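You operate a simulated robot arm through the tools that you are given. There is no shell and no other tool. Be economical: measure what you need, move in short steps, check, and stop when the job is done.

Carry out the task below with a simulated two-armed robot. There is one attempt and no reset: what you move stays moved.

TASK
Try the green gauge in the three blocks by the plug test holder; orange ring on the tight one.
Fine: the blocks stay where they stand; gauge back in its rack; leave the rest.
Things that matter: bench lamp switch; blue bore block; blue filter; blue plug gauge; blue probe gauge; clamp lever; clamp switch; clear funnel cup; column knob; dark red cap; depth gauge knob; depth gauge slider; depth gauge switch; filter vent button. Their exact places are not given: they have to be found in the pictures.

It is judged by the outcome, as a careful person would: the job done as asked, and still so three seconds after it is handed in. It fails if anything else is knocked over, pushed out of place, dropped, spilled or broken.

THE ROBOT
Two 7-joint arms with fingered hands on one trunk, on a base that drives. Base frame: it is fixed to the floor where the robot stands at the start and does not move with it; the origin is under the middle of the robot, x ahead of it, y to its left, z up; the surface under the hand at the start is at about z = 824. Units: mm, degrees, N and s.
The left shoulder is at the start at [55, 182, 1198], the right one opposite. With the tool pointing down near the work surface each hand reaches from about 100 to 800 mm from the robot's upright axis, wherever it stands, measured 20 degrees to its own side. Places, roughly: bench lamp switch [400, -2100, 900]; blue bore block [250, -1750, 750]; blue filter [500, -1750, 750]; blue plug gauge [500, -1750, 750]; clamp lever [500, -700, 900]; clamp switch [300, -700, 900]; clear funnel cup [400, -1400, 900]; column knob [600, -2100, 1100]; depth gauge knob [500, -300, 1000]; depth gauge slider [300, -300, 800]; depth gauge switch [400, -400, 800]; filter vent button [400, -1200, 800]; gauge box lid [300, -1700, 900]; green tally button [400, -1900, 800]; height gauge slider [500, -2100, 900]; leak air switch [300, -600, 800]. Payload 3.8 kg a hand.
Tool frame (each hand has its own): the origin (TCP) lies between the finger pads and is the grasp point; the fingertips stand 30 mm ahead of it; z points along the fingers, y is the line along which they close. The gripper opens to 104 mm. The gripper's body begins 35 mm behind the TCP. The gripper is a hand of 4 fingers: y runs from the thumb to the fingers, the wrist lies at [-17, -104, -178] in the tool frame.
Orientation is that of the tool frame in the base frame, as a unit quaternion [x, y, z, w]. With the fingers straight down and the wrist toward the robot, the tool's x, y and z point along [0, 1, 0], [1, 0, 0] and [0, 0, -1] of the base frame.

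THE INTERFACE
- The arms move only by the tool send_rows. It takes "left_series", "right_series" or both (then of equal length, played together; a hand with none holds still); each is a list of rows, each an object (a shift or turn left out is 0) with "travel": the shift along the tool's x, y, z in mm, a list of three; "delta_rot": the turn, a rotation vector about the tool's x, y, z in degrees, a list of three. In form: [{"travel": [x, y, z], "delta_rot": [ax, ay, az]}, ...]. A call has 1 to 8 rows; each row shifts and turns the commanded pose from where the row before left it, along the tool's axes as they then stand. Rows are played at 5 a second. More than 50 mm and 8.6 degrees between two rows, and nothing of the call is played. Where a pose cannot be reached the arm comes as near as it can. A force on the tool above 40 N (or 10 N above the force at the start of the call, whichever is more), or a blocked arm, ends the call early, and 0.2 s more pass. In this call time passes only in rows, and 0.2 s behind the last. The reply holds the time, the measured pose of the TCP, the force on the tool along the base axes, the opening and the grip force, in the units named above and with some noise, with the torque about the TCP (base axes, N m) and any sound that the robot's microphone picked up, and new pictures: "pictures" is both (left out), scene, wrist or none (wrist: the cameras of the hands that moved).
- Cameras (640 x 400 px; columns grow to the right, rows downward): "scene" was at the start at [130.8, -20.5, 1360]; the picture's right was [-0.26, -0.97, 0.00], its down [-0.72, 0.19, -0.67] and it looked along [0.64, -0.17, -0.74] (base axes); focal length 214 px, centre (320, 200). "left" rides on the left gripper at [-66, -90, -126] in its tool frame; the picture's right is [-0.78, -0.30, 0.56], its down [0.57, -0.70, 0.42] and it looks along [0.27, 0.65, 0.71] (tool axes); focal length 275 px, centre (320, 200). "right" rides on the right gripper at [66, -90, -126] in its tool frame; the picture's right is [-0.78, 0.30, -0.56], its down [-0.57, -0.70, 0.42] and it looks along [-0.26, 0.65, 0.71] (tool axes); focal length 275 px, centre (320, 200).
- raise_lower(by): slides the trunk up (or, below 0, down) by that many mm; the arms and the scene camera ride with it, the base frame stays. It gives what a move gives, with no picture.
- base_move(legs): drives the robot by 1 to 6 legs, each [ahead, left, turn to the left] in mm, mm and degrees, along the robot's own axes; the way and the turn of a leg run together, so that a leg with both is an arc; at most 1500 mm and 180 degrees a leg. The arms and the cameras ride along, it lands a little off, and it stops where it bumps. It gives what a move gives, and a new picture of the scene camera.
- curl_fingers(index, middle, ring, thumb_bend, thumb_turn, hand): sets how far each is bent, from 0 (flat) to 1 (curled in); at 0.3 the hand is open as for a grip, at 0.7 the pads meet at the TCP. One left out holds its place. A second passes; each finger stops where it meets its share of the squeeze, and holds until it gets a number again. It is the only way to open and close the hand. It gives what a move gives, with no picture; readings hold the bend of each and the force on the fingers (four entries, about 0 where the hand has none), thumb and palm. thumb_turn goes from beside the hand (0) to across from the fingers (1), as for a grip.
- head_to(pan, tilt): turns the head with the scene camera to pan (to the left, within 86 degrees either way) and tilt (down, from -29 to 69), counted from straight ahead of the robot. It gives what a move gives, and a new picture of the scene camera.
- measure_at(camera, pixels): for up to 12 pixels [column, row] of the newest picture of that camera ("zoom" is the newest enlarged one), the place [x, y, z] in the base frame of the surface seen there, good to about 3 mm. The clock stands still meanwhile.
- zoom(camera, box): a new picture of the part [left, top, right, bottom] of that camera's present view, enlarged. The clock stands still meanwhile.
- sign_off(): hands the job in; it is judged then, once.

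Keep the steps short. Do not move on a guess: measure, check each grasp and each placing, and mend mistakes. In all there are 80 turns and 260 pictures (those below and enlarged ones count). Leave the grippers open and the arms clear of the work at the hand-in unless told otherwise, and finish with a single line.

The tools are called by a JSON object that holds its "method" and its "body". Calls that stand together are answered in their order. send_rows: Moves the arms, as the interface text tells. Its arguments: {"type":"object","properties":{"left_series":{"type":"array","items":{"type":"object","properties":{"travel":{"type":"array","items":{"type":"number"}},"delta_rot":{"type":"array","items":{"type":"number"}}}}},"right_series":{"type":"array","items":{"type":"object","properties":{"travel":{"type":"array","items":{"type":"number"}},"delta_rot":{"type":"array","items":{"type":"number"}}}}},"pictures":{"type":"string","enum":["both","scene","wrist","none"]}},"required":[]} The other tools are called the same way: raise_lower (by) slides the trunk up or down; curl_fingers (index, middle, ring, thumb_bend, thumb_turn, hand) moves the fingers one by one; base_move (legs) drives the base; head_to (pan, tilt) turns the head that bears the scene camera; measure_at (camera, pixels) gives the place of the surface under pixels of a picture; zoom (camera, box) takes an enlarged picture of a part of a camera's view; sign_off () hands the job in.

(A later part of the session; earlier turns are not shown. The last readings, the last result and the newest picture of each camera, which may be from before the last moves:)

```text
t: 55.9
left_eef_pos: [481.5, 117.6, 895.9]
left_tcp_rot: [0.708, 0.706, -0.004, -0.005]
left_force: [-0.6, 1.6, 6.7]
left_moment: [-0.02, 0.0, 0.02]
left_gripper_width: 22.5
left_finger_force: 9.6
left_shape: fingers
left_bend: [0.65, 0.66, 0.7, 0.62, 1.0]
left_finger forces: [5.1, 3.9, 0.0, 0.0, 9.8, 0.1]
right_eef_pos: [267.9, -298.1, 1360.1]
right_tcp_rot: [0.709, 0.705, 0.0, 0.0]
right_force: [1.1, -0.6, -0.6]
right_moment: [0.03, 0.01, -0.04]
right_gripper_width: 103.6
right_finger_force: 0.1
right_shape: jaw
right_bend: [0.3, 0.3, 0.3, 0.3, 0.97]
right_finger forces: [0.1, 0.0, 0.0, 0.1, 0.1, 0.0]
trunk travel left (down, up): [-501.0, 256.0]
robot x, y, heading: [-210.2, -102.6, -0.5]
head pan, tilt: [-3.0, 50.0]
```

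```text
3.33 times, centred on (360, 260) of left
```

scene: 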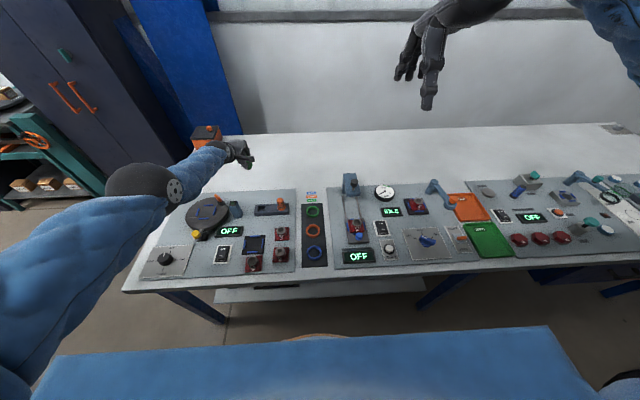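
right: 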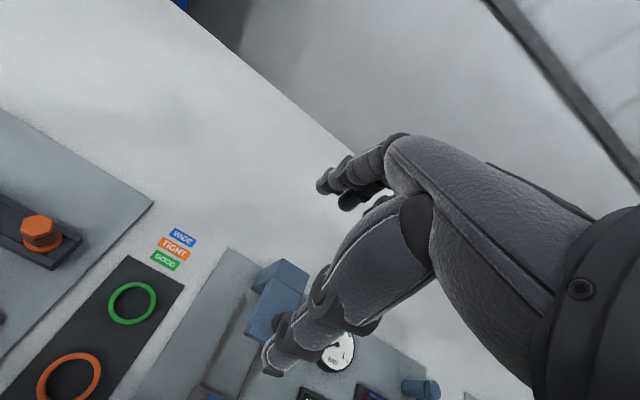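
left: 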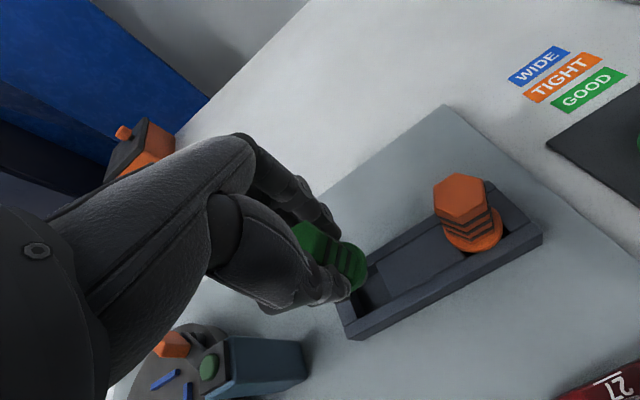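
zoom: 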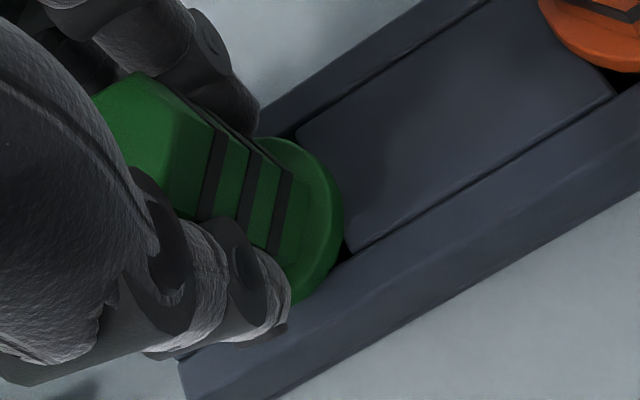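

Seated (contact 6.7 N). Opening the fingers in two stages.

{"method": "curl_fingers", "body": {"hand": "left", "index": 0.58, "middle": 0.58, "ring": 0.5, "thumb_bend": 0.55}}

{"method": "curl_fingers", "body": {"hand": "left", "index": 0.3, "middle": 0.3, "ring": 0.3, "thumb_bend": 0.3}}

{"method": "zoom", "body": {"camera": "scene", "box": [235, 165, 315, 225]}}

{"method": "zoom", "body": {"camera": "left", "box": [220, 160, 460, 340]}}

```text
t: 56.9
left_eef_pos: [481.1, 116.3, 894.4]
left_tcp_rot: [0.708, 0.706, -0.004, -0.005]
left_force: [-0.3, 0.9, 0.5]
left_moment: [0.02, -0.02, -0.01]
left_gripper_width: 37.7
left_finger_force: 0.0
left_shape: fingers
left_bend: [0.57, 0.57, 0.5, 0.55, 1.0]
left_finger forces: [0.1, 0.0, 0.0, 0.0, 0.0, 0.0]
right_eef_pos: [269.0, -297.1, 1360.6]
right_tcp_rot: [0.71, 0.705, -0.001, 0.0]
right_force: [0.6, -0.2, -0.6]
right_moment: [0.03, 0.0, -0.03]
right_gripper_width: 103.8
right_finger_force: 0.1
right_shape: jaw
right_bend: [0.3, 0.3, 0.3, 0.3, 0.97]
right_finger forces: [0.0, 0.0, 0.0, 0.1, 0.0, 0.0]
trunk travel left (down, up): [-501.0, 256.0]
robot x, y, heading: [-209.5, -100.5, -0.3]
head pan, tilt: [-3.0, 50.0]
```

```text
t: 57.9
left_eef_pos: [481.6, 116.8, 895.1]
left_tcp_rot: [0.708, 0.706, -0.005, -0.005]
left_force: [-0.8, 0.3, 0.3]
left_moment: [0.03, 0.03, 0.0]
left_gripper_width: 104.4
left_finger_force: 0.1
left_shape: fingers
left_bend: [0.3, 0.3, 0.3, 0.3, 0.97]
left_finger forces: [0.1, 0.0, 0.0, 0.0, 0.0, 0.0]
right_eef_pos: [268.6, -297.9, 1359.6]
right_tcp_rot: [0.71, 0.705, 0.001, 0.0]
right_force: [-0.4, 0.3, -0.5]
right_moment: [0.0, 0.02, -0.01]
right_gripper_width: 103.9
right_finger_force: 0.2
right_shape: jaw
right_bend: [0.3, 0.3, 0.3, 0.3, 0.97]
right_finger forces: [0.0, 0.0, 0.0, 0.0, 0.1, 0.0]
trunk travel left (down, up): [-501.0, 256.0]
robot x, y, heading: [-206.6, -100.0, -0.4]
head pan, tilt: [-3.0, 50.0]
```

```text
6.67 times, centred on (275, 195) of scene
```

zoom: 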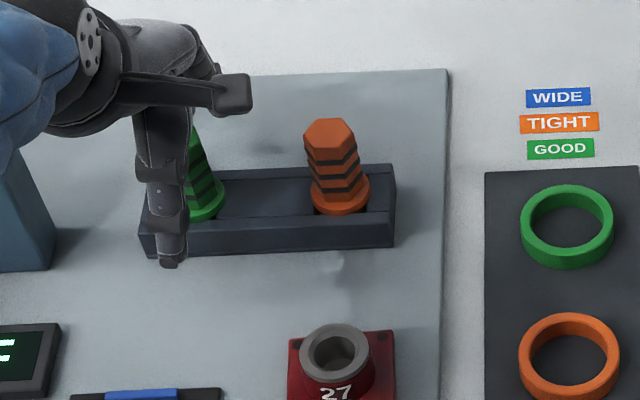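

```text
2.22 times, centred on (340, 250) of left
```

zoom: 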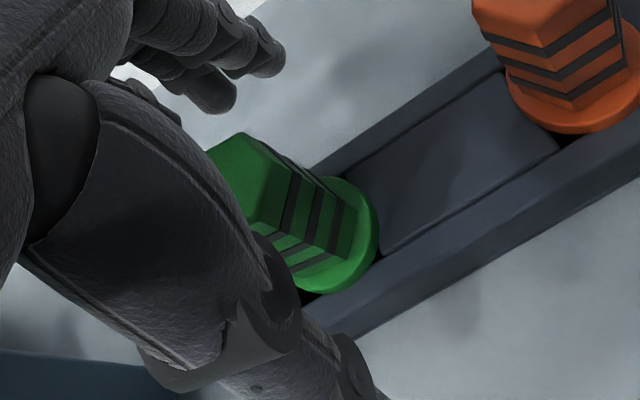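

Gauge stands in its rack. Raising the trunk to pull the hand straight up off it.

{"method": "raise_lower", "body": {"by": 120}}

{"method": "send_rows", "body": {"left_series": [{"travel": [0, 10, -30]}, {"travel": [20, 10, -30]}, {"travel": [25, 10, -30]}, {"travel": [30, 5, -30]}, {"travel": [30, 0, -30]}], "pictures": "scene"}}

{"method": "zoom", "body": {"camera": "scene", "box": [235, 190, 335, 290]}}

```text
t: 59.4
left_eef_pos: [480.9, 117.8, 1022.4]
left_tcp_rot: [0.709, 0.705, -0.002, -0.002]
left_force: [0.2, 0.4, -0.2]
left_moment: [0.01, -0.02, -0.01]
left_gripper_width: 104.1
left_finger_force: 0.0
left_shape: fingers
left_bend: [0.3, 0.3, 0.3, 0.3, 0.97]
left_finger forces: [0.0, 0.0, 0.0, 0.1, 0.0, 0.0]
right_eef_pos: [268.3, -297.4, 1479.0]
right_tcp_rot: [0.709, 0.705, -0.001, 0.0]
right_force: [0.6, 0.2, -0.4]
right_moment: [-0.02, -0.01, 0.01]
right_gripper_width: 103.8
right_finger_force: 0.0
right_shape: jaw
right_bend: [0.3, 0.3, 0.3, 0.3, 0.97]
right_finger forces: [0.1, 0.1, 0.1, 0.1, 0.1, 0.1]
trunk travel left (down, up): [-620.0, 136.0]
robot x, y, heading: [-207.5, -102.7, -0.6]
head pan, tilt: [-3.0, 50.0]
```

```text
t: 60.5
left_eef_pos: [518.1, 224.0, 1172.7]
left_tcp_rot: [0.708, 0.706, -0.002, 0.0]
left_force: [-0.8, 0.0, -0.3]
left_moment: [0.02, 0.0, 0.01]
left_gripper_width: 104.6
left_finger_force: 0.0
left_shape: fingers
left_bend: [0.3, 0.3, 0.3, 0.3, 0.97]
left_finger forces: [0.0, 0.0, 0.0, 0.0, 0.0, 0.1]
right_eef_pos: [269.0, -297.5, 1480.1]
right_tcp_rot: [0.709, 0.705, 0.0, 0.0]
right_force: [-0.3, -1.7, -0.4]
right_moment: [0.02, 0.04, 0.01]
right_gripper_width: 103.7
right_finger_force: 0.1
right_shape: jaw
right_bend: [0.3, 0.3, 0.3, 0.3, 0.97]
right_finger forces: [0.1, 0.1, 0.0, 0.0, 0.1, 0.1]
trunk travel left (down, up): [-620.0, 136.0]
robot x, y, heading: [-205.8, -98.0, -0.6]
head pan, tilt: [-3.0, 50.0]
```

scene: 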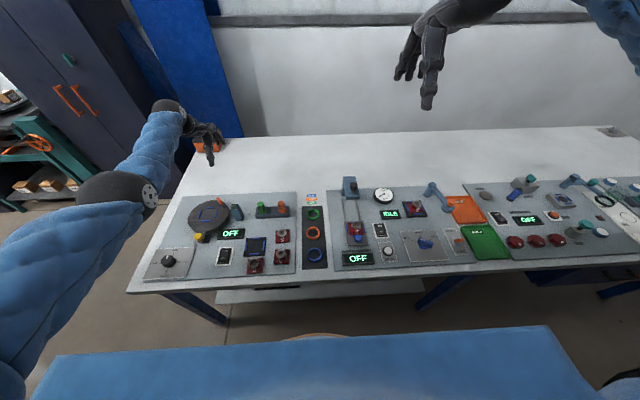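

```text
4.00 times, centred on (285, 240) of scene
```

zoom: 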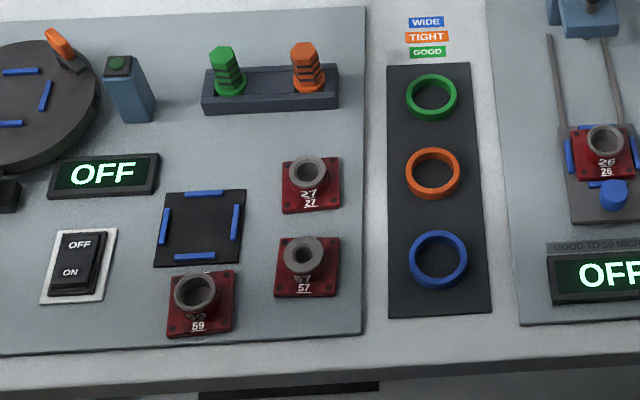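

Everything is in place. Now the right arm for the orange ring: driving left so the ring and block 57 lie ahead of the right shoulder, and lowering the trunk.

{"method": "base_move", "body": {"legs": [[-45, 0, 0], [0, 260, 0]]}}

{"method": "raise_lower", "body": {"by": -110}}

{"method": "head_to", "body": {"pan": -20, "tilt": 52}}

```text
t: 62.9
left_eef_pos: [476.0, 480.6, 1171.9]
left_tcp_rot: [0.708, 0.706, -0.001, -0.001]
left_force: [-0.2, 0.1, -0.8]
left_moment: [0.0, 0.02, -0.01]
left_gripper_width: 104.6
left_finger_force: 0.1
left_shape: fingers
left_bend: [0.3, 0.3, 0.3, 0.3, 0.97]
left_finger forces: [0.0, 0.0, 0.0, 0.0, 0.0, 0.0]
right_eef_pos: [227.0, -38.9, 1480.2]
right_tcp_rot: [0.709, 0.705, -0.001, 0.0]
right_force: [-0.1, -0.2, -0.8]
right_moment: [-0.01, 0.0, 0.0]
right_gripper_width: 104.0
right_finger_force: 0.1
right_shape: jaw
right_bend: [0.3, 0.3, 0.3, 0.3, 0.97]
right_finger forces: [0.0, 0.0, 0.0, 0.1, 0.0, 0.1]
trunk travel left (down, up): [-620.0, 136.0]
robot x, y, heading: [-248.1, 159.8, -0.5]
head pan, tilt: [-3.0, 50.0]
```

scene: 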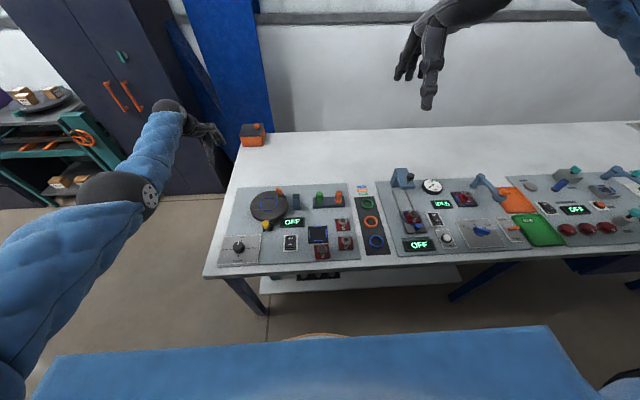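

```text
t: 64.3
left_eef_pos: [474.8, 481.2, 1063.5]
left_tcp_rot: [0.708, 0.707, -0.001, 0.0]
left_force: [0.6, -0.1, -0.5]
left_moment: [0.0, 0.01, -0.04]
left_gripper_width: 104.3
left_finger_force: 0.1
left_shape: fingers
left_bend: [0.3, 0.3, 0.3, 0.3, 0.97]
left_finger forces: [0.0, 0.0, 0.0, 0.0, 0.1, 0.1]
right_eef_pos: [226.0, -37.9, 1370.9]
right_tcp_rot: [0.709, 0.705, -0.001, 0.001]
right_force: [0.2, 1.1, 0.0]
right_moment: [0.02, 0.01, 0.01]
right_gripper_width: 103.8
right_finger_force: 0.1
right_shape: jaw
right_bend: [0.3, 0.3, 0.3, 0.3, 0.97]
right_finger forces: [0.0, 0.0, 0.1, 0.1, 0.1, 0.0]
trunk travel left (down, up): [-511.0, 246.0]
robot x, y, heading: [-247.6, 157.7, -0.3]
head pan, tilt: [-3.0, 50.0]
```

```text
t: 65.1
left_eef_pos: [475.9, 480.7, 1061.6]
left_tcp_rot: [0.708, 0.706, -0.001, -0.001]
left_force: [0.8, -0.8, -0.8]
left_moment: [-0.02, 0.0, 0.01]
left_gripper_width: 104.3
left_finger_force: 0.0
left_shape: fingers
left_bend: [0.3, 0.3, 0.3, 0.3, 0.97]
left_finger forces: [0.0, 0.1, 0.0, 0.0, 0.1, 0.0]
right_eef_pos: [227.0, -38.0, 1369.0]
right_tcp_rot: [0.71, 0.704, 0.0, 0.0]
right_force: [0.0, 0.2, 0.8]
right_moment: [-0.01, 0.02, 0.0]
right_gripper_width: 104.0
right_finger_force: 0.0
right_shape: jaw
right_bend: [0.3, 0.3, 0.3, 0.3, 0.97]
right_finger forces: [0.0, 0.1, 0.1, 0.0, 0.0, 0.1]
trunk travel left (down, up): [-511.0, 246.0]
robot x, y, heading: [-249.5, 157.3, -0.7]
head pan, tilt: [-20.0, 52.0]
```

scene: 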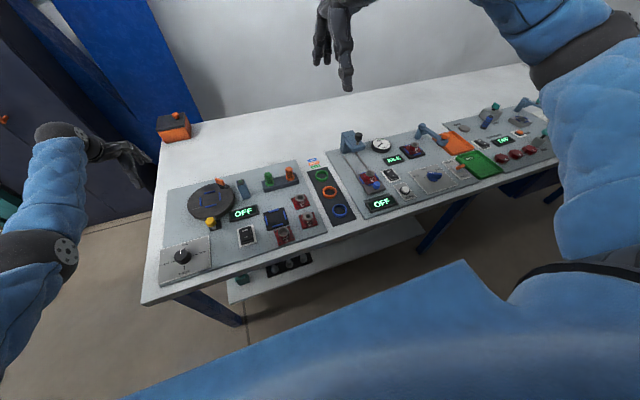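

Right arm looks free. Moving it forward and down above the orange ring at (364,-107).

{"method": "send_rows", "body": {"right_series": [{"travel": [-17, 35, 20]}, {"travel": [-17, 35, 20]}, {"travel": [-17, 35, 20]}, {"travel": [-18, 32, 25]}, {"travel": [0, 0, 45]}, {"travel": [0, 0, 45]}, {"travel": [0, 0, 45]}, {"travel": [0, 0, 45]}], "pictures": "none"}}

{"method": "send_rows", "body": {"right_series": [{"travel": [0, 0, 40]}, {"travel": [0, 0, 40]}, {"travel": [0, 0, 20]}], "pictures": "both"}}

{"method": "zoom", "body": {"camera": "scene", "box": [270, 130, 390, 250]}}

```text
t: 66.9
left_eef_pos: [475.8, 480.8, 1062.3]
left_tcp_rot: [0.708, 0.706, -0.001, -0.001]
left_force: [0.8, -0.1, -0.7]
left_moment: [-0.01, -0.04, -0.02]
left_gripper_width: 104.4
left_finger_force: 0.0
left_shape: fingers
left_bend: [0.3, 0.3, 0.3, 0.3, 0.97]
left_finger forces: [0.0, 0.0, 0.1, 0.0, 0.0, 0.0]
right_eef_pos: [363.9, -108.9, 1102.2]
right_tcp_rot: [0.71, 0.705, 0.001, 0.0]
right_force: [1.1, -0.3, 0.3]
right_moment: [0.02, 0.02, -0.01]
right_gripper_width: 103.8
right_finger_force: 0.0
right_shape: jaw
right_bend: [0.3, 0.3, 0.3, 0.3, 0.97]
right_finger forces: [0.0, 0.0, 0.1, 0.1, 0.1, 0.0]
trunk travel left (down, up): [-511.0, 246.0]
robot x, y, heading: [-252.9, 159.4, -0.5]
head pan, tilt: [-20.0, 52.0]
```

```text
t: 67.7
left_eef_pos: [474.8, 482.0, 1062.0]
left_tcp_rot: [0.709, 0.706, -0.001, -0.002]
left_force: [-0.3, -0.3, -0.7]
left_moment: [-0.01, 0.0, -0.05]
left_gripper_width: 104.5
left_finger_force: 0.0
left_shape: fingers
left_bend: [0.3, 0.3, 0.3, 0.3, 0.97]
left_finger forces: [0.0, 0.0, 0.1, 0.0, 0.0, 0.0]
right_eef_pos: [361.4, -109.2, 1003.3]
right_tcp_rot: [0.709, 0.705, 0.0, 0.001]
right_force: [-0.3, 0.3, -0.1]
right_moment: [0.0, -0.05, 0.01]
right_gripper_width: 103.8
right_finger_force: 0.1
right_shape: jaw
right_bend: [0.3, 0.3, 0.3, 0.3, 0.97]
right_finger forces: [0.0, 0.1, 0.0, 0.1, 0.0, 0.1]
trunk travel left (down, up): [-511.0, 246.0]
robot x, y, heading: [-251.0, 160.2, -0.6]
head pan, tilt: [-20.0, 52.0]
```

scene: 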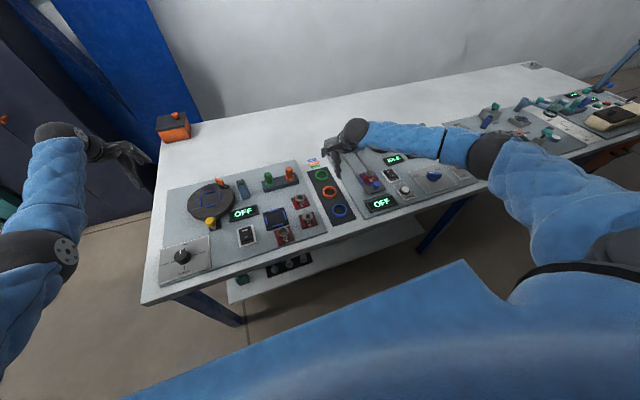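
right: 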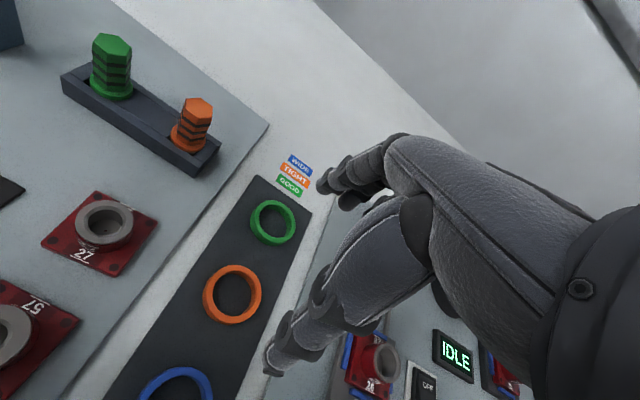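

```text
3.33 times, centred on (330, 190) of scene
```

zoom: 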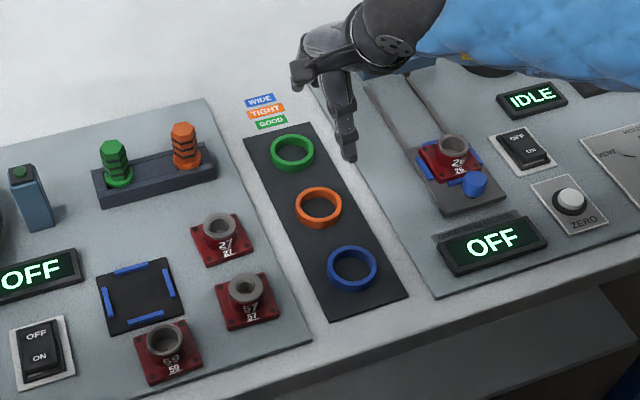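

Measuring the ring in both cameras, and checking what stands near the forearm.

{"method": "measure_at", "body": {"camera": "zoom", "pixels": [[296, 203], [340, 203], [318, 188], [318, 222], [318, 205], [224, 290], [266, 290], [245, 276], [345, 157], [300, 75], [385, 85], [412, 90]]}}

{"method": "measure_at", "body": {"camera": "right", "pixels": [[206, 293], [258, 290], [232, 268], [232, 318], [232, 293], [268, 370], [206, 270], [255, 315]]}}

{"method": "zoom", "body": {"camera": "scene", "box": [300, 110, 440, 200]}}

```text
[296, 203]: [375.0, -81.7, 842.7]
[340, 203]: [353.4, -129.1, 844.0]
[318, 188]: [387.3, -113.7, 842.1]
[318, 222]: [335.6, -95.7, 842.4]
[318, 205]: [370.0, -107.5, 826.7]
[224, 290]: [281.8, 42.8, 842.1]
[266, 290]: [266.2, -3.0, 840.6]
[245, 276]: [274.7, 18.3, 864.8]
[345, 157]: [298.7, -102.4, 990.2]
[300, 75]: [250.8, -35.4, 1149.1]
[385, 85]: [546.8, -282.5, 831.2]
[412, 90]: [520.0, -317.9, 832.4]
```

```text
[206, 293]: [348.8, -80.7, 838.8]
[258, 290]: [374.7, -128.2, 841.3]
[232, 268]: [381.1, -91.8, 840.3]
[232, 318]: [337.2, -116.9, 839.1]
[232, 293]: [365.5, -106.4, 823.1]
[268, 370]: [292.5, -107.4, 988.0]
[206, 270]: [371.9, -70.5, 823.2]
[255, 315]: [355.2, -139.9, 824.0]
```

```text
4.44 times, centred on (370, 155) of scene
```

zoom: 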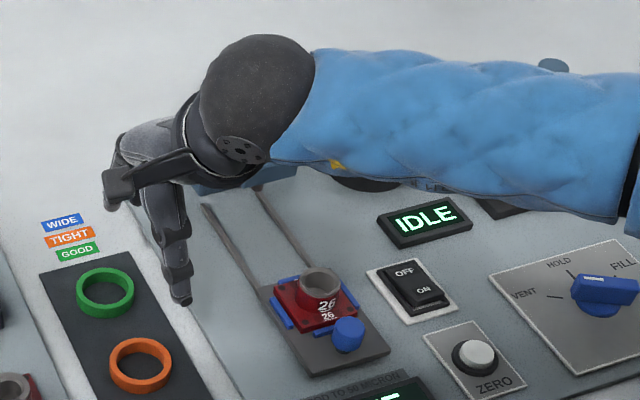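

Ring centre is (362,-105), OD ≈52, top z 842, and the neighbouring rings are close. I'll narrow the hand a bit first, then descend in stages.

{"method": "curl_fingers", "body": {"hand": "right", "index": 0.42, "middle": 0.42, "ring": 0.42, "thumb_bend": 0.42, "thumb_turn": 1}}

{"method": "send_rows", "body": {"right_series": [{"travel": [4, 0.7, 30]}, {"travel": [0, 0, 30]}, {"travel": [0, 0, 30]}, {"travel": [0, 0, 20]}], "pictures": "both"}}

{"method": "zoom", "body": {"camera": "scene", "box": [290, 140, 370, 220]}}

{"method": "zoom", "body": {"camera": "right", "box": [160, 160, 400, 380]}}

```text
t: 68.7
left_eef_pos: [475.5, 482.0, 1060.7]
left_tcp_rot: [0.708, 0.706, -0.002, -0.002]
left_force: [0.4, 0.6, -0.1]
left_moment: [-0.01, -0.05, 0.0]
left_gripper_width: 104.3
left_finger_force: 0.1
left_shape: fingers
left_bend: [0.3, 0.3, 0.3, 0.3, 0.97]
left_finger forces: [0.0, 0.0, 0.0, 0.0, 0.0, 0.0]
right_eef_pos: [362.3, -108.6, 1004.0]
right_tcp_rot: [0.71, 0.705, 0.001, 0.001]
right_force: [0.4, -0.9, 0.2]
right_moment: [0.0, 0.0, 0.01]
right_gripper_width: 74.9
right_finger_force: 0.1
right_shape: fingers
right_bend: [0.42, 0.42, 0.42, 0.42, 0.99]
right_finger forces: [0.0, 0.0, 0.0, 0.0, 0.0, 0.0]
trunk travel left (down, up): [-511.0, 246.0]
robot x, y, heading: [-252.2, 158.2, -0.4]
head pan, tilt: [-20.0, 52.0]
```

```text
t: 69.7
left_eef_pos: [475.2, 481.5, 1062.1]
left_tcp_rot: [0.709, 0.705, -0.001, -0.001]
left_force: [0.7, -0.2, 0.5]
left_moment: [-0.01, 0.0, -0.01]
left_gripper_width: 104.2
left_finger_force: 0.1
left_shape: fingers
left_bend: [0.3, 0.3, 0.3, 0.3, 0.97]
left_finger forces: [0.0, 0.0, 0.0, 0.0, 0.1, 0.1]
right_eef_pos: [363.2, -104.6, 895.0]
right_tcp_rot: [0.709, 0.705, -0.001, -0.001]
right_force: [0.5, 0.2, 0.9]
right_moment: [-0.03, 0.01, -0.02]
right_gripper_width: 74.9
right_finger_force: 0.1
right_shape: fingers
right_bend: [0.42, 0.42, 0.42, 0.42, 0.99]
right_finger forces: [0.1, 0.0, 0.0, 0.1, 0.1, 0.0]
trunk travel left (down, up): [-511.0, 246.0]
robot x, y, heading: [-251.8, 161.8, -0.5]
head pan, tilt: [-20.0, 52.0]
```

scene: 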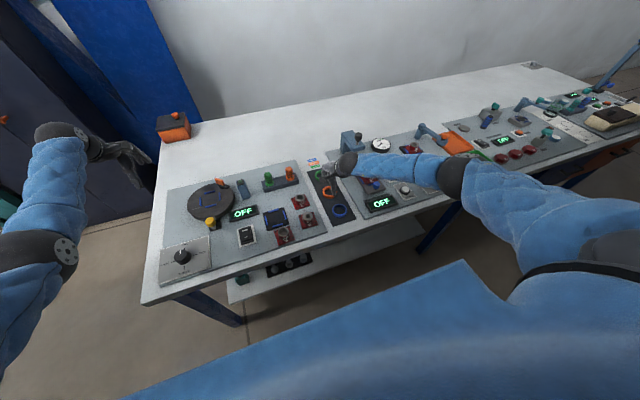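
right: 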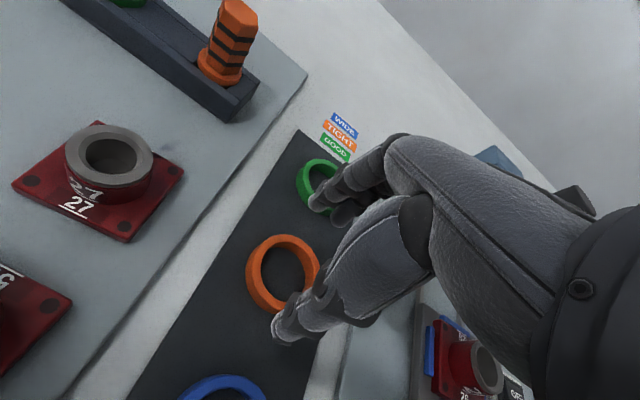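

```text
5.00 times, centred on (330, 180) of scene
```

zoom: 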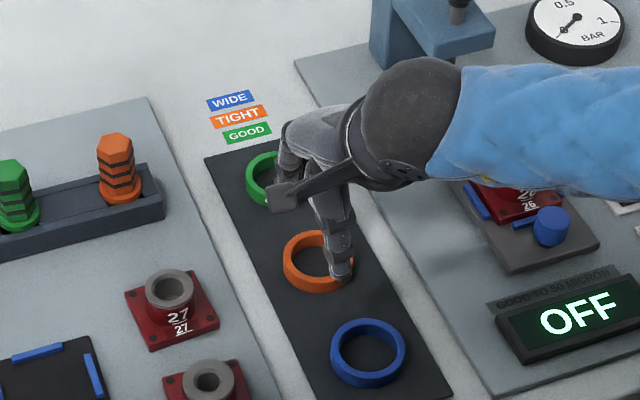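

```text
1.82 times, centred on (280, 270) of right
```

zoom: 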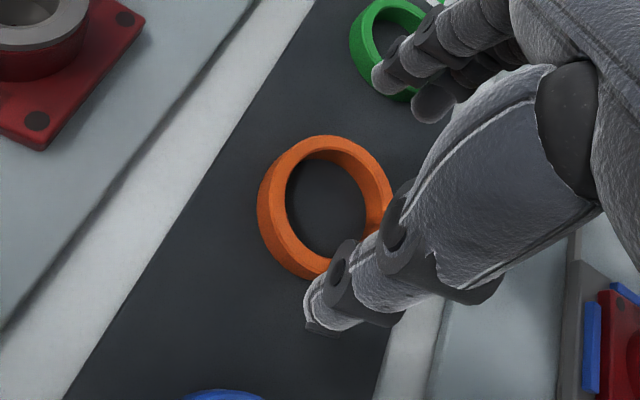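

Measuring fingertip heights.

{"method": "measure_at", "body": {"camera": "zoom", "pixels": [[316, 320], [330, 290], [345, 315], [385, 80], [425, 105], [375, 70]]}}

{"method": "measure_at", "body": {"camera": "scene", "pixels": [[332, 194], [331, 188], [345, 174]]}}

```text
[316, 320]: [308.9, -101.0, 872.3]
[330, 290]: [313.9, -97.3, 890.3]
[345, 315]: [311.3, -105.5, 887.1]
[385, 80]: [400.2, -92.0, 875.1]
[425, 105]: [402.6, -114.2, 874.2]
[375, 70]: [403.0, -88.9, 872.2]
```

```text
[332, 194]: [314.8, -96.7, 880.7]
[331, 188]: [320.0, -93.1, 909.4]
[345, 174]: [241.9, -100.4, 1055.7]
```

The finger pair sits about 3 mm left of the TCP line and the hand's centre is at x≈358. Shifting slightly and descending to tips ≈ z 832.

{"method": "send_rows", "body": {"right_series": [{"travel": [-3, 3, 10]}, {"travel": [0, 0, 10]}, {"travel": [0, 0, 7]}, {"travel": [0, 0, 5]}], "pictures": "both"}}

{"method": "zoom", "body": {"camera": "scene", "box": [300, 160, 360, 220]}}

{"method": "zoom", "body": {"camera": "right", "box": [200, 160, 400, 360]}}

```text
t: 70.7
left_eef_pos: [475.3, 480.9, 1062.8]
left_tcp_rot: [0.708, 0.706, -0.001, -0.002]
left_force: [-0.7, 0.8, -0.3]
left_moment: [-0.01, 0.0, -0.02]
left_gripper_width: 104.1
left_finger_force: 0.2
left_shape: fingers
left_bend: [0.3, 0.3, 0.3, 0.3, 0.97]
left_finger forces: [0.0, 0.1, 0.1, 0.0, 0.0, 0.0]
right_eef_pos: [365.7, -107.5, 862.4]
right_tcp_rot: [0.709, 0.705, 0.0, -0.001]
right_force: [0.0, -0.1, -0.8]
right_moment: [0.0, 0.01, -0.03]
right_gripper_width: 74.8
right_finger_force: 0.0
right_shape: fingers
right_bend: [0.42, 0.42, 0.42, 0.42, 0.99]
right_finger forces: [0.0, 0.0, 0.0, 0.0, 0.0, 0.1]
trunk travel left (down, up): [-511.0, 246.0]
robot x, y, heading: [-254.1, 158.6, -0.6]
head pan, tilt: [-20.0, 52.0]
```

scene: 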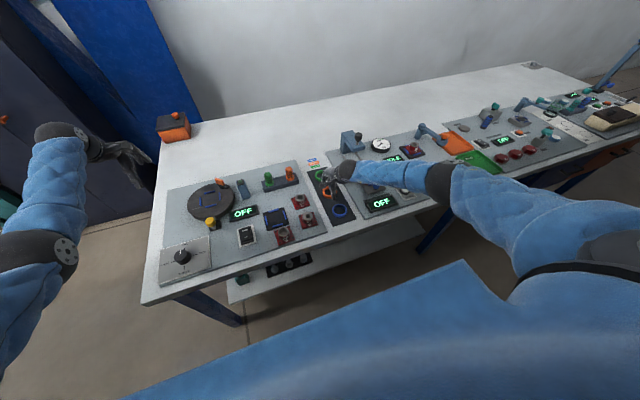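
right: 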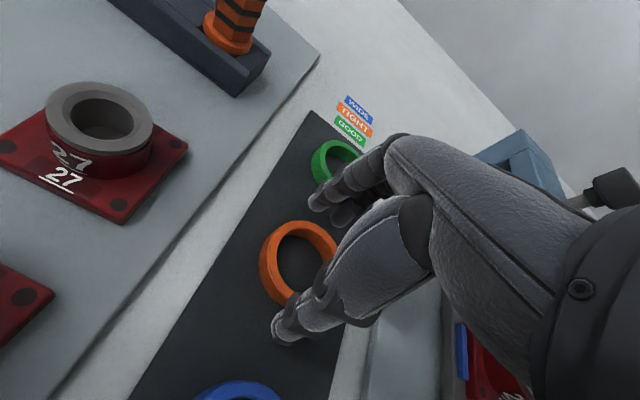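

```text
6.67 times, centred on (330, 190) of scene
```

zoom: 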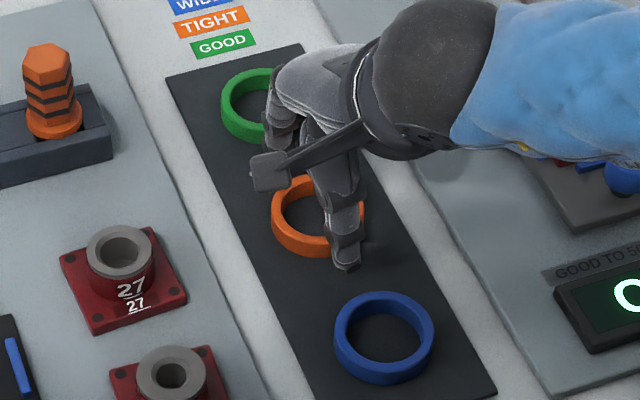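

```text
2.00 times, centred on (300, 260) of right
```

zoom: 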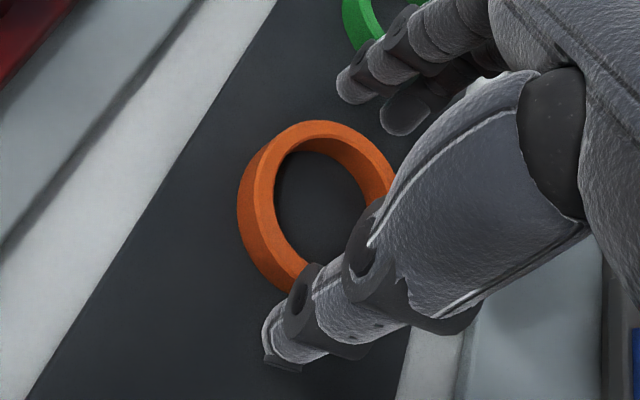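

Tips are around the ring, with no force. Closing the thumb, index and middle; the ring finger stays back.

{"method": "curl_fingers", "body": {"hand": "right", "index": 0.62, "middle": 0.62, "thumb_bend": 0.62}}

{"method": "zoom", "body": {"camera": "right", "box": [200, 160, 400, 360]}}

{"method": "zoom", "body": {"camera": "scene", "box": [300, 160, 360, 220]}}

```text
t: 71.7
left_eef_pos: [475.6, 482.0, 1062.3]
left_tcp_rot: [0.708, 0.706, -0.001, -0.001]
left_force: [0.8, 0.0, 0.0]
left_moment: [0.02, 0.04, 0.01]
left_gripper_width: 104.4
left_finger_force: 0.0
left_shape: fingers
left_bend: [0.3, 0.3, 0.3, 0.3, 0.97]
left_finger forces: [0.0, 0.0, 0.0, 0.1, 0.1, 0.1]
right_eef_pos: [365.7, -107.4, 862.6]
right_tcp_rot: [0.71, 0.704, 0.0, 0.0]
right_force: [0.1, 0.4, 1.0]
right_moment: [-0.02, 0.03, -0.01]
right_gripper_width: 47.4
right_finger_force: 10.5
right_shape: fingers
right_bend: [0.55, 0.56, 0.42, 0.52, 1.0]
right_finger forces: [5.1, 5.8, 0.0, 0.0, 10.9, 0.1]
trunk travel left (down, up): [-511.0, 246.0]
robot x, y, heading: [-252.7, 160.3, -0.7]
head pan, tilt: [-20.0, 52.0]
```

```text
2.00 times, centred on (300, 260) of right
```

zoom: 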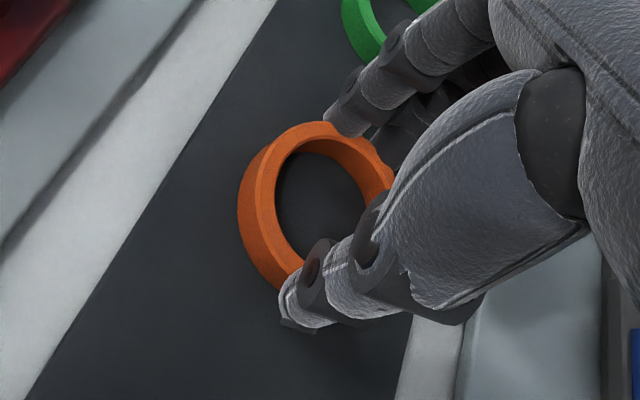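

```text
6.67 times, centred on (330, 190) of scene
```

zoom: 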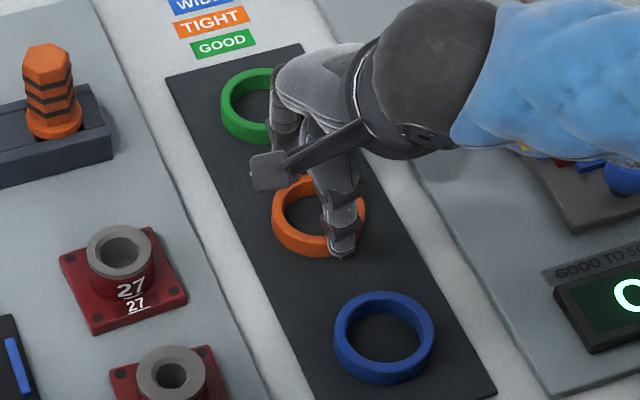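

Ring gripped at 10.5 N on three points. Lifting and checking that it's level.

{"method": "send_rows", "body": {"right_series": [{"travel": [0, 0, -10]}, {"travel": [0, 0, -20]}, {"travel": [0, 0, -25]}, {"travel": [0, 0, -25]}], "pictures": "both"}}

{"method": "zoom", "body": {"camera": "right", "box": [200, 160, 400, 360]}}

{"method": "zoom", "body": {"camera": "scene", "box": [300, 140, 360, 200]}}

```text
t: 72.7
left_eef_pos: [475.0, 482.1, 1062.3]
left_tcp_rot: [0.708, 0.706, 0.0, -0.001]
left_force: [-0.8, 0.8, -1.2]
left_moment: [-0.01, 0.02, -0.01]
left_gripper_width: 104.4
left_finger_force: 0.1
left_shape: fingers
left_bend: [0.3, 0.3, 0.3, 0.3, 0.97]
left_finger forces: [0.0, 0.0, 0.1, 0.1, 0.1, 0.1]
right_eef_pos: [367.9, -107.6, 942.4]
right_tcp_rot: [0.71, 0.705, -0.001, -0.001]
right_force: [0.6, 0.4, -0.5]
right_moment: [-0.02, -0.03, 0.03]
right_gripper_width: 47.4
right_finger_force: 10.9
right_shape: fingers
right_bend: [0.55, 0.56, 0.42, 0.52, 1.0]
right_finger forces: [5.2, 5.8, 0.1, 0.0, 10.8, 0.0]
trunk travel left (down, up): [-511.0, 246.0]
robot x, y, heading: [-253.8, 160.1, -0.5]
head pan, tilt: [-20.0, 52.0]
```

scene: 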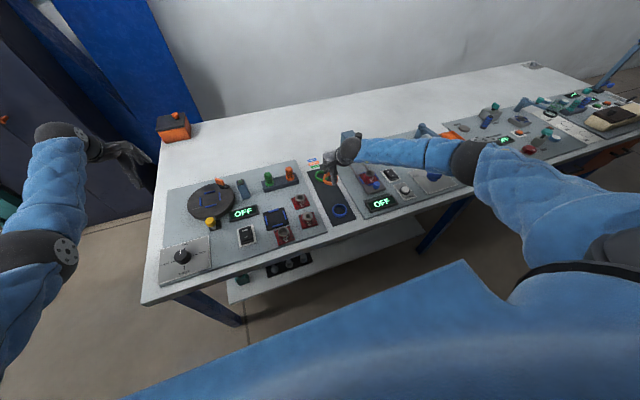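
right: 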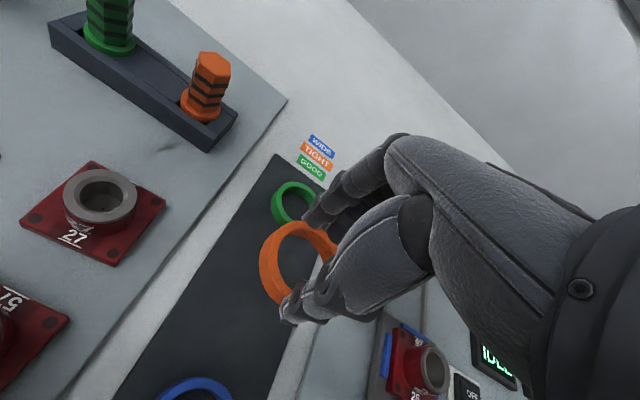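

```text
2.00 times, centred on (300, 260) of right
```

zoom: 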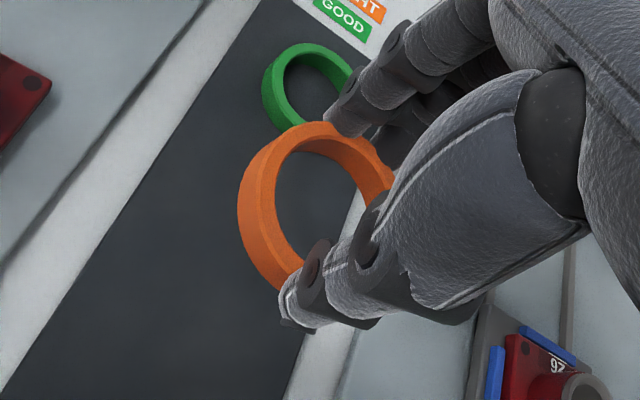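

```text
6.67 times, centred on (330, 170) of scene
```

zoom: 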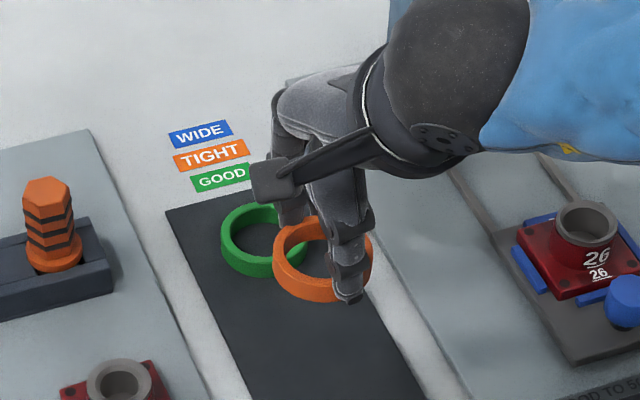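

Held level. Measuring ring rim points to get its centre relative to the TCP.

{"method": "measure_at", "body": {"camera": "zoom", "pixels": [[276, 248], [290, 224], [307, 219], [280, 265], [300, 283], [322, 290], [369, 250], [366, 265]]}}

{"method": "measure_at", "body": {"camera": "right", "pixels": [[334, 257], [262, 262], [268, 246], [283, 227], [298, 222], [315, 227], [275, 285], [290, 292]]}}

```text
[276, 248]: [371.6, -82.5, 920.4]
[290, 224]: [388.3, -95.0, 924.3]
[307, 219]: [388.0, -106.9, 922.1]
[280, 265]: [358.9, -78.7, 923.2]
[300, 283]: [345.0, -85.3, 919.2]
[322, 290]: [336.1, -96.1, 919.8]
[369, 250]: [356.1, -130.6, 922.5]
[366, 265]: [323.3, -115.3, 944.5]
```

```text
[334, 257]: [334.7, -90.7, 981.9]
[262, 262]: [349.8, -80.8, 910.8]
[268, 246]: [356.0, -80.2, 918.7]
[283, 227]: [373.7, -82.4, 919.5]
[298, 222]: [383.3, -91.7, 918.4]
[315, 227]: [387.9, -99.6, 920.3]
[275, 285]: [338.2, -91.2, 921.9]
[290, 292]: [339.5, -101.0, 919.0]
```

Ring centre relative to TCP ≈ (-4.2, +2.6), with its bottom about 38 mm below the TCP. Moving over block 57 at (262,21.3), so TCP to (266.2,18.7).

{"method": "send_rows", "body": {"right_series": [{"travel": [32, -25, 0]}, {"travel": [32, -25, 0]}, {"travel": [32, -25, 0]}, {"travel": [30, -25.5, 0]}, {"travel": [0, 0, 0]}], "pictures": "both"}}

{"method": "zoom", "body": {"camera": "right", "box": [200, 160, 400, 360]}}

{"method": "zoom", "body": {"camera": "scene", "box": [270, 170, 340, 240]}}

```text
t: 73.9
left_eef_pos: [474.9, 481.5, 1062.4]
left_tcp_rot: [0.708, 0.706, -0.001, -0.002]
left_force: [0.3, -0.6, 0.0]
left_moment: [-0.01, 0.0, 0.02]
left_gripper_width: 104.2
left_finger_force: 0.2
left_shape: fingers
left_bend: [0.3, 0.3, 0.3, 0.3, 0.97]
left_finger forces: [0.0, 0.0, 0.0, 0.1, 0.0, 0.0]
right_eef_pos: [266.8, 18.7, 941.6]
right_tcp_rot: [0.71, 0.704, 0.0, 0.0]
right_force: [-0.2, -0.3, -1.0]
right_moment: [0.03, -0.03, -0.04]
right_gripper_width: 47.2
right_finger_force: 11.0
right_shape: fingers
right_bend: [0.55, 0.56, 0.42, 0.52, 1.0]
right_finger forces: [5.0, 5.6, 0.1, 0.0, 10.9, 0.1]
trunk travel left (down, up): [-511.0, 246.0]
robot x, y, heading: [-250.7, 159.1, -0.4]
head pan, tilt: [-20.0, 52.0]
```

scene: 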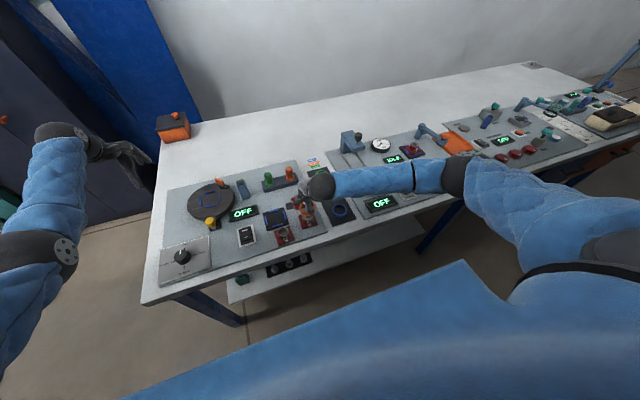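
right: 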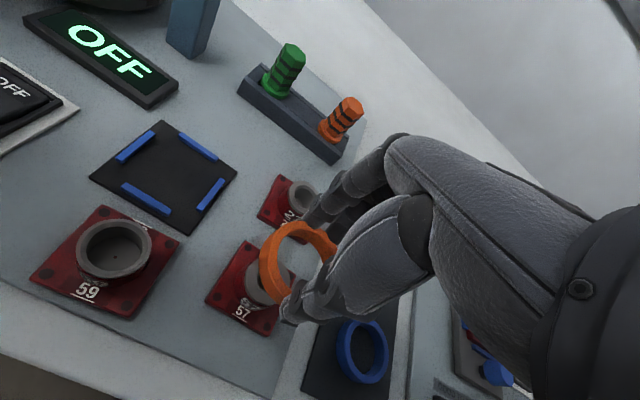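

```text
2.00 times, centred on (300, 260) of right
```

zoom: 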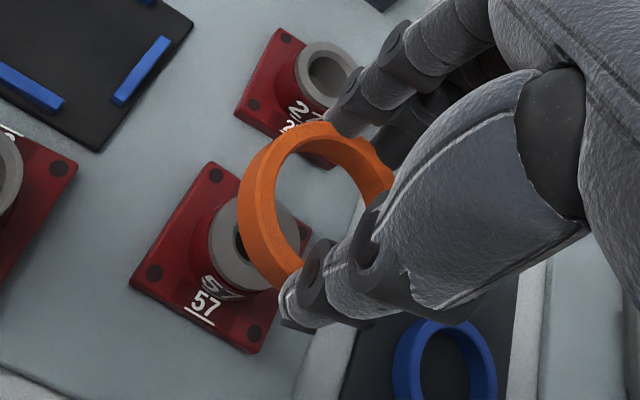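

```text
5.71 times, centred on (305, 205) of scene
```

zoom: 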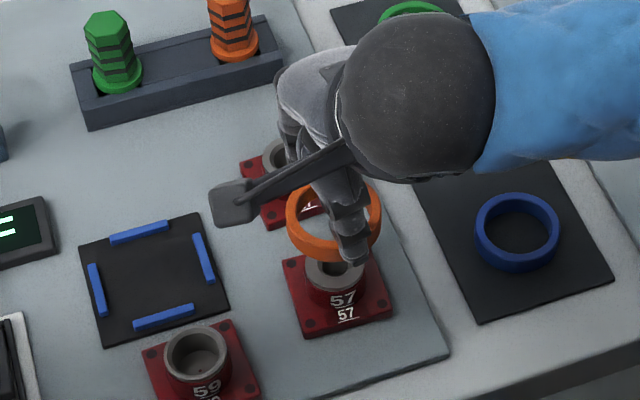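

Over block 57. Lowering to just above the boss, then checking concentricity.

{"method": "send_rows", "body": {"right_series": [{"travel": [0, 0, 15]}, {"travel": [0, 0, 12]}, {"travel": [0, 0, 6]}], "pictures": "both"}}

{"method": "zoom", "body": {"camera": "right", "box": [220, 190, 360, 330]}}

{"method": "zoom", "body": {"camera": "scene", "box": [285, 185, 335, 235]}}

```text
t: 74.7
left_eef_pos: [476.1, 480.8, 1062.1]
left_tcp_rot: [0.708, 0.706, -0.001, -0.001]
left_force: [-0.1, 0.2, 0.1]
left_moment: [-0.05, -0.01, 0.01]
left_gripper_width: 104.4
left_finger_force: 0.1
left_shape: fingers
left_bend: [0.3, 0.3, 0.3, 0.3, 0.97]
left_finger forces: [0.0, 0.0, 0.0, 0.0, 0.1, 0.0]
right_eef_pos: [267.4, 19.5, 909.6]
right_tcp_rot: [0.71, 0.704, 0.0, 0.0]
right_force: [0.3, -0.7, -0.8]
right_moment: [-0.01, -0.02, 0.0]
right_gripper_width: 47.4
right_finger_force: 10.7
right_shape: fingers
right_bend: [0.55, 0.56, 0.42, 0.52, 1.0]
right_finger forces: [5.0, 5.7, 0.0, 0.0, 10.9, 0.0]
trunk travel left (down, up): [-511.0, 246.0]
robot x, y, heading: [-253.4, 158.8, -0.4]
head pan, tilt: [-20.0, 52.0]
```

scene: 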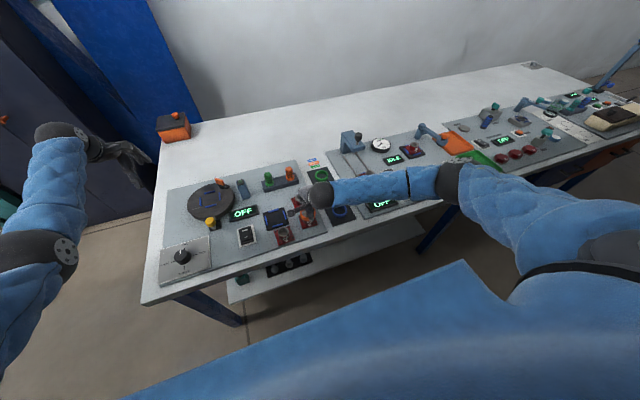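
right: 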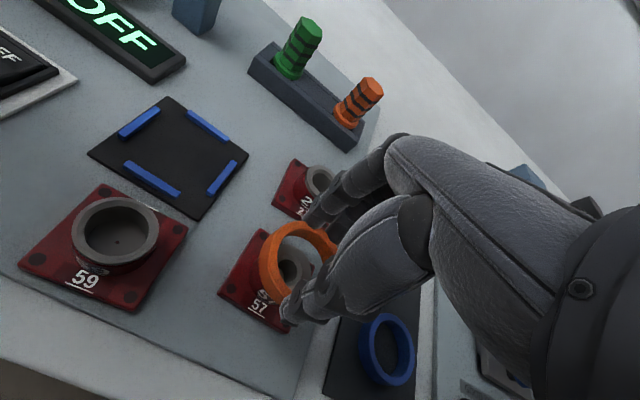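

```text
2.86 times, centred on (290, 260) of right
```

zoom: 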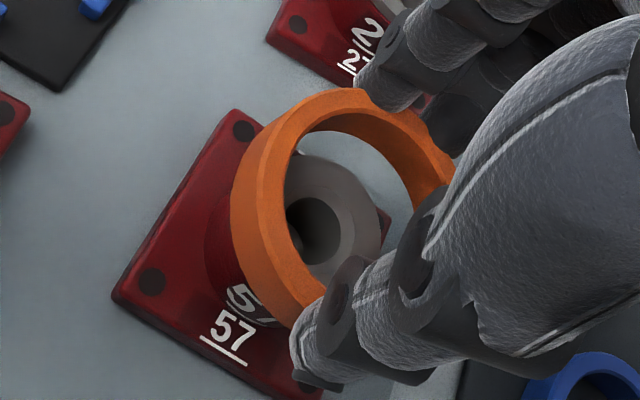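

```text
8.00 times, centred on (310, 210) of scene
```

zoom: 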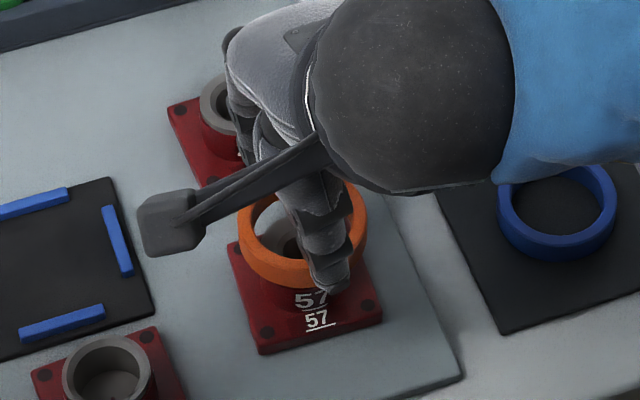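

Measuring the ring rim and the boss together now.

{"method": "measure_at", "body": {"camera": "zoom", "pixels": [[240, 232], [245, 210], [258, 194], [366, 215], [362, 240], [258, 270], [280, 278], [352, 192]]}}

{"method": "measure_at", "body": {"camera": "right", "pixels": [[272, 255], [280, 237], [292, 226], [305, 223], [318, 228], [291, 246], [302, 247], [302, 276]]}}

```text
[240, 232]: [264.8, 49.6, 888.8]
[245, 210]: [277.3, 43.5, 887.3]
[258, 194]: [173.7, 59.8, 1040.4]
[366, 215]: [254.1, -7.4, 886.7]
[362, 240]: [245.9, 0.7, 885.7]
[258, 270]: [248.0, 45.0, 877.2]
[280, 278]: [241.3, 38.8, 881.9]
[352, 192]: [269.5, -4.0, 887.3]
```

```text
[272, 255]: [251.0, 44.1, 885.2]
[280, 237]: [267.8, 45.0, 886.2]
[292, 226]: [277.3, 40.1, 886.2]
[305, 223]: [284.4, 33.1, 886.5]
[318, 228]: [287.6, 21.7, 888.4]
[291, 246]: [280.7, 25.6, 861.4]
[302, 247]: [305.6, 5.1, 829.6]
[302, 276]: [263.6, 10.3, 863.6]
```

Ring centre is ≈(261.5,20.8) and the boss ≈(262,21.5), within 1 mm. Lowering slowly over the boss.

{"method": "send_rows", "body": {"right_series": [{"travel": [0.5, 0.3, 3]}, {"travel": [0, 0, 3]}, {"travel": [0, 0, 3]}, {"travel": [0, 0, 2]}], "pictures": "wrist"}}

{"method": "zoom", "body": {"camera": "right", "box": [220, 190, 360, 330]}}

{"method": "zoom", "body": {"camera": "scene", "box": [285, 190, 335, 240]}}

```text
t: 75.7
left_eef_pos: [474.6, 481.6, 1061.5]
left_tcp_rot: [0.708, 0.706, -0.002, -0.001]
left_force: [0.5, -1.3, 0.5]
left_moment: [-0.01, 0.02, 0.01]
left_gripper_width: 104.2
left_finger_force: 0.0
left_shape: fingers
left_bend: [0.3, 0.3, 0.3, 0.3, 0.97]
left_finger forces: [0.0, 0.0, 0.1, 0.0, 0.1, 0.1]
right_eef_pos: [268.1, 20.9, 898.9]
right_tcp_rot: [0.709, 0.705, -0.001, -0.001]
right_force: [-0.2, -0.9, -0.4]
right_moment: [-0.03, -0.02, -0.02]
right_gripper_width: 47.4
right_finger_force: 11.1
right_shape: fingers
right_bend: [0.55, 0.56, 0.42, 0.52, 1.0]
right_finger forces: [5.1, 5.7, 0.0, 0.0, 10.8, 0.1]
trunk travel left (down, up): [-511.0, 246.0]
robot x, y, heading: [-256.9, 158.5, -0.3]
head pan, tilt: [-20.0, 52.0]
```

right: 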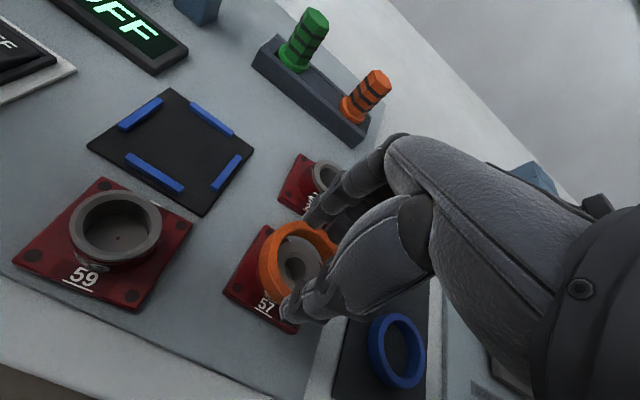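

```text
2.86 times, centred on (290, 260) of right
```

zoom: 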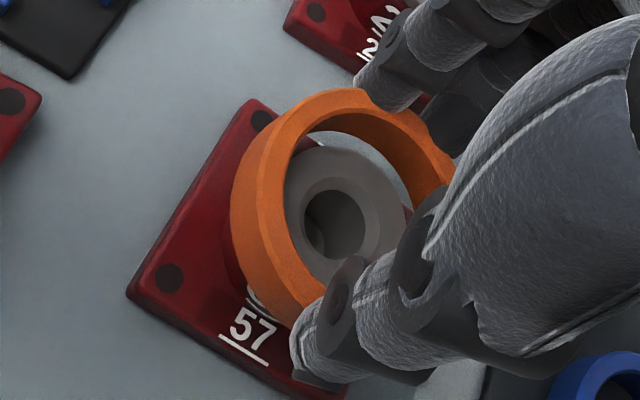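

```text
8.00 times, centred on (310, 215) of scene
```

zoom: 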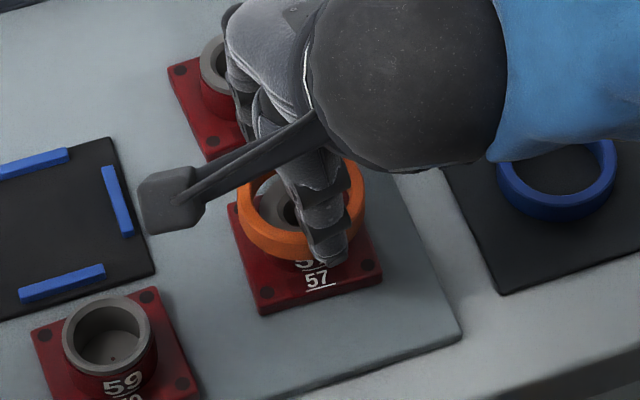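

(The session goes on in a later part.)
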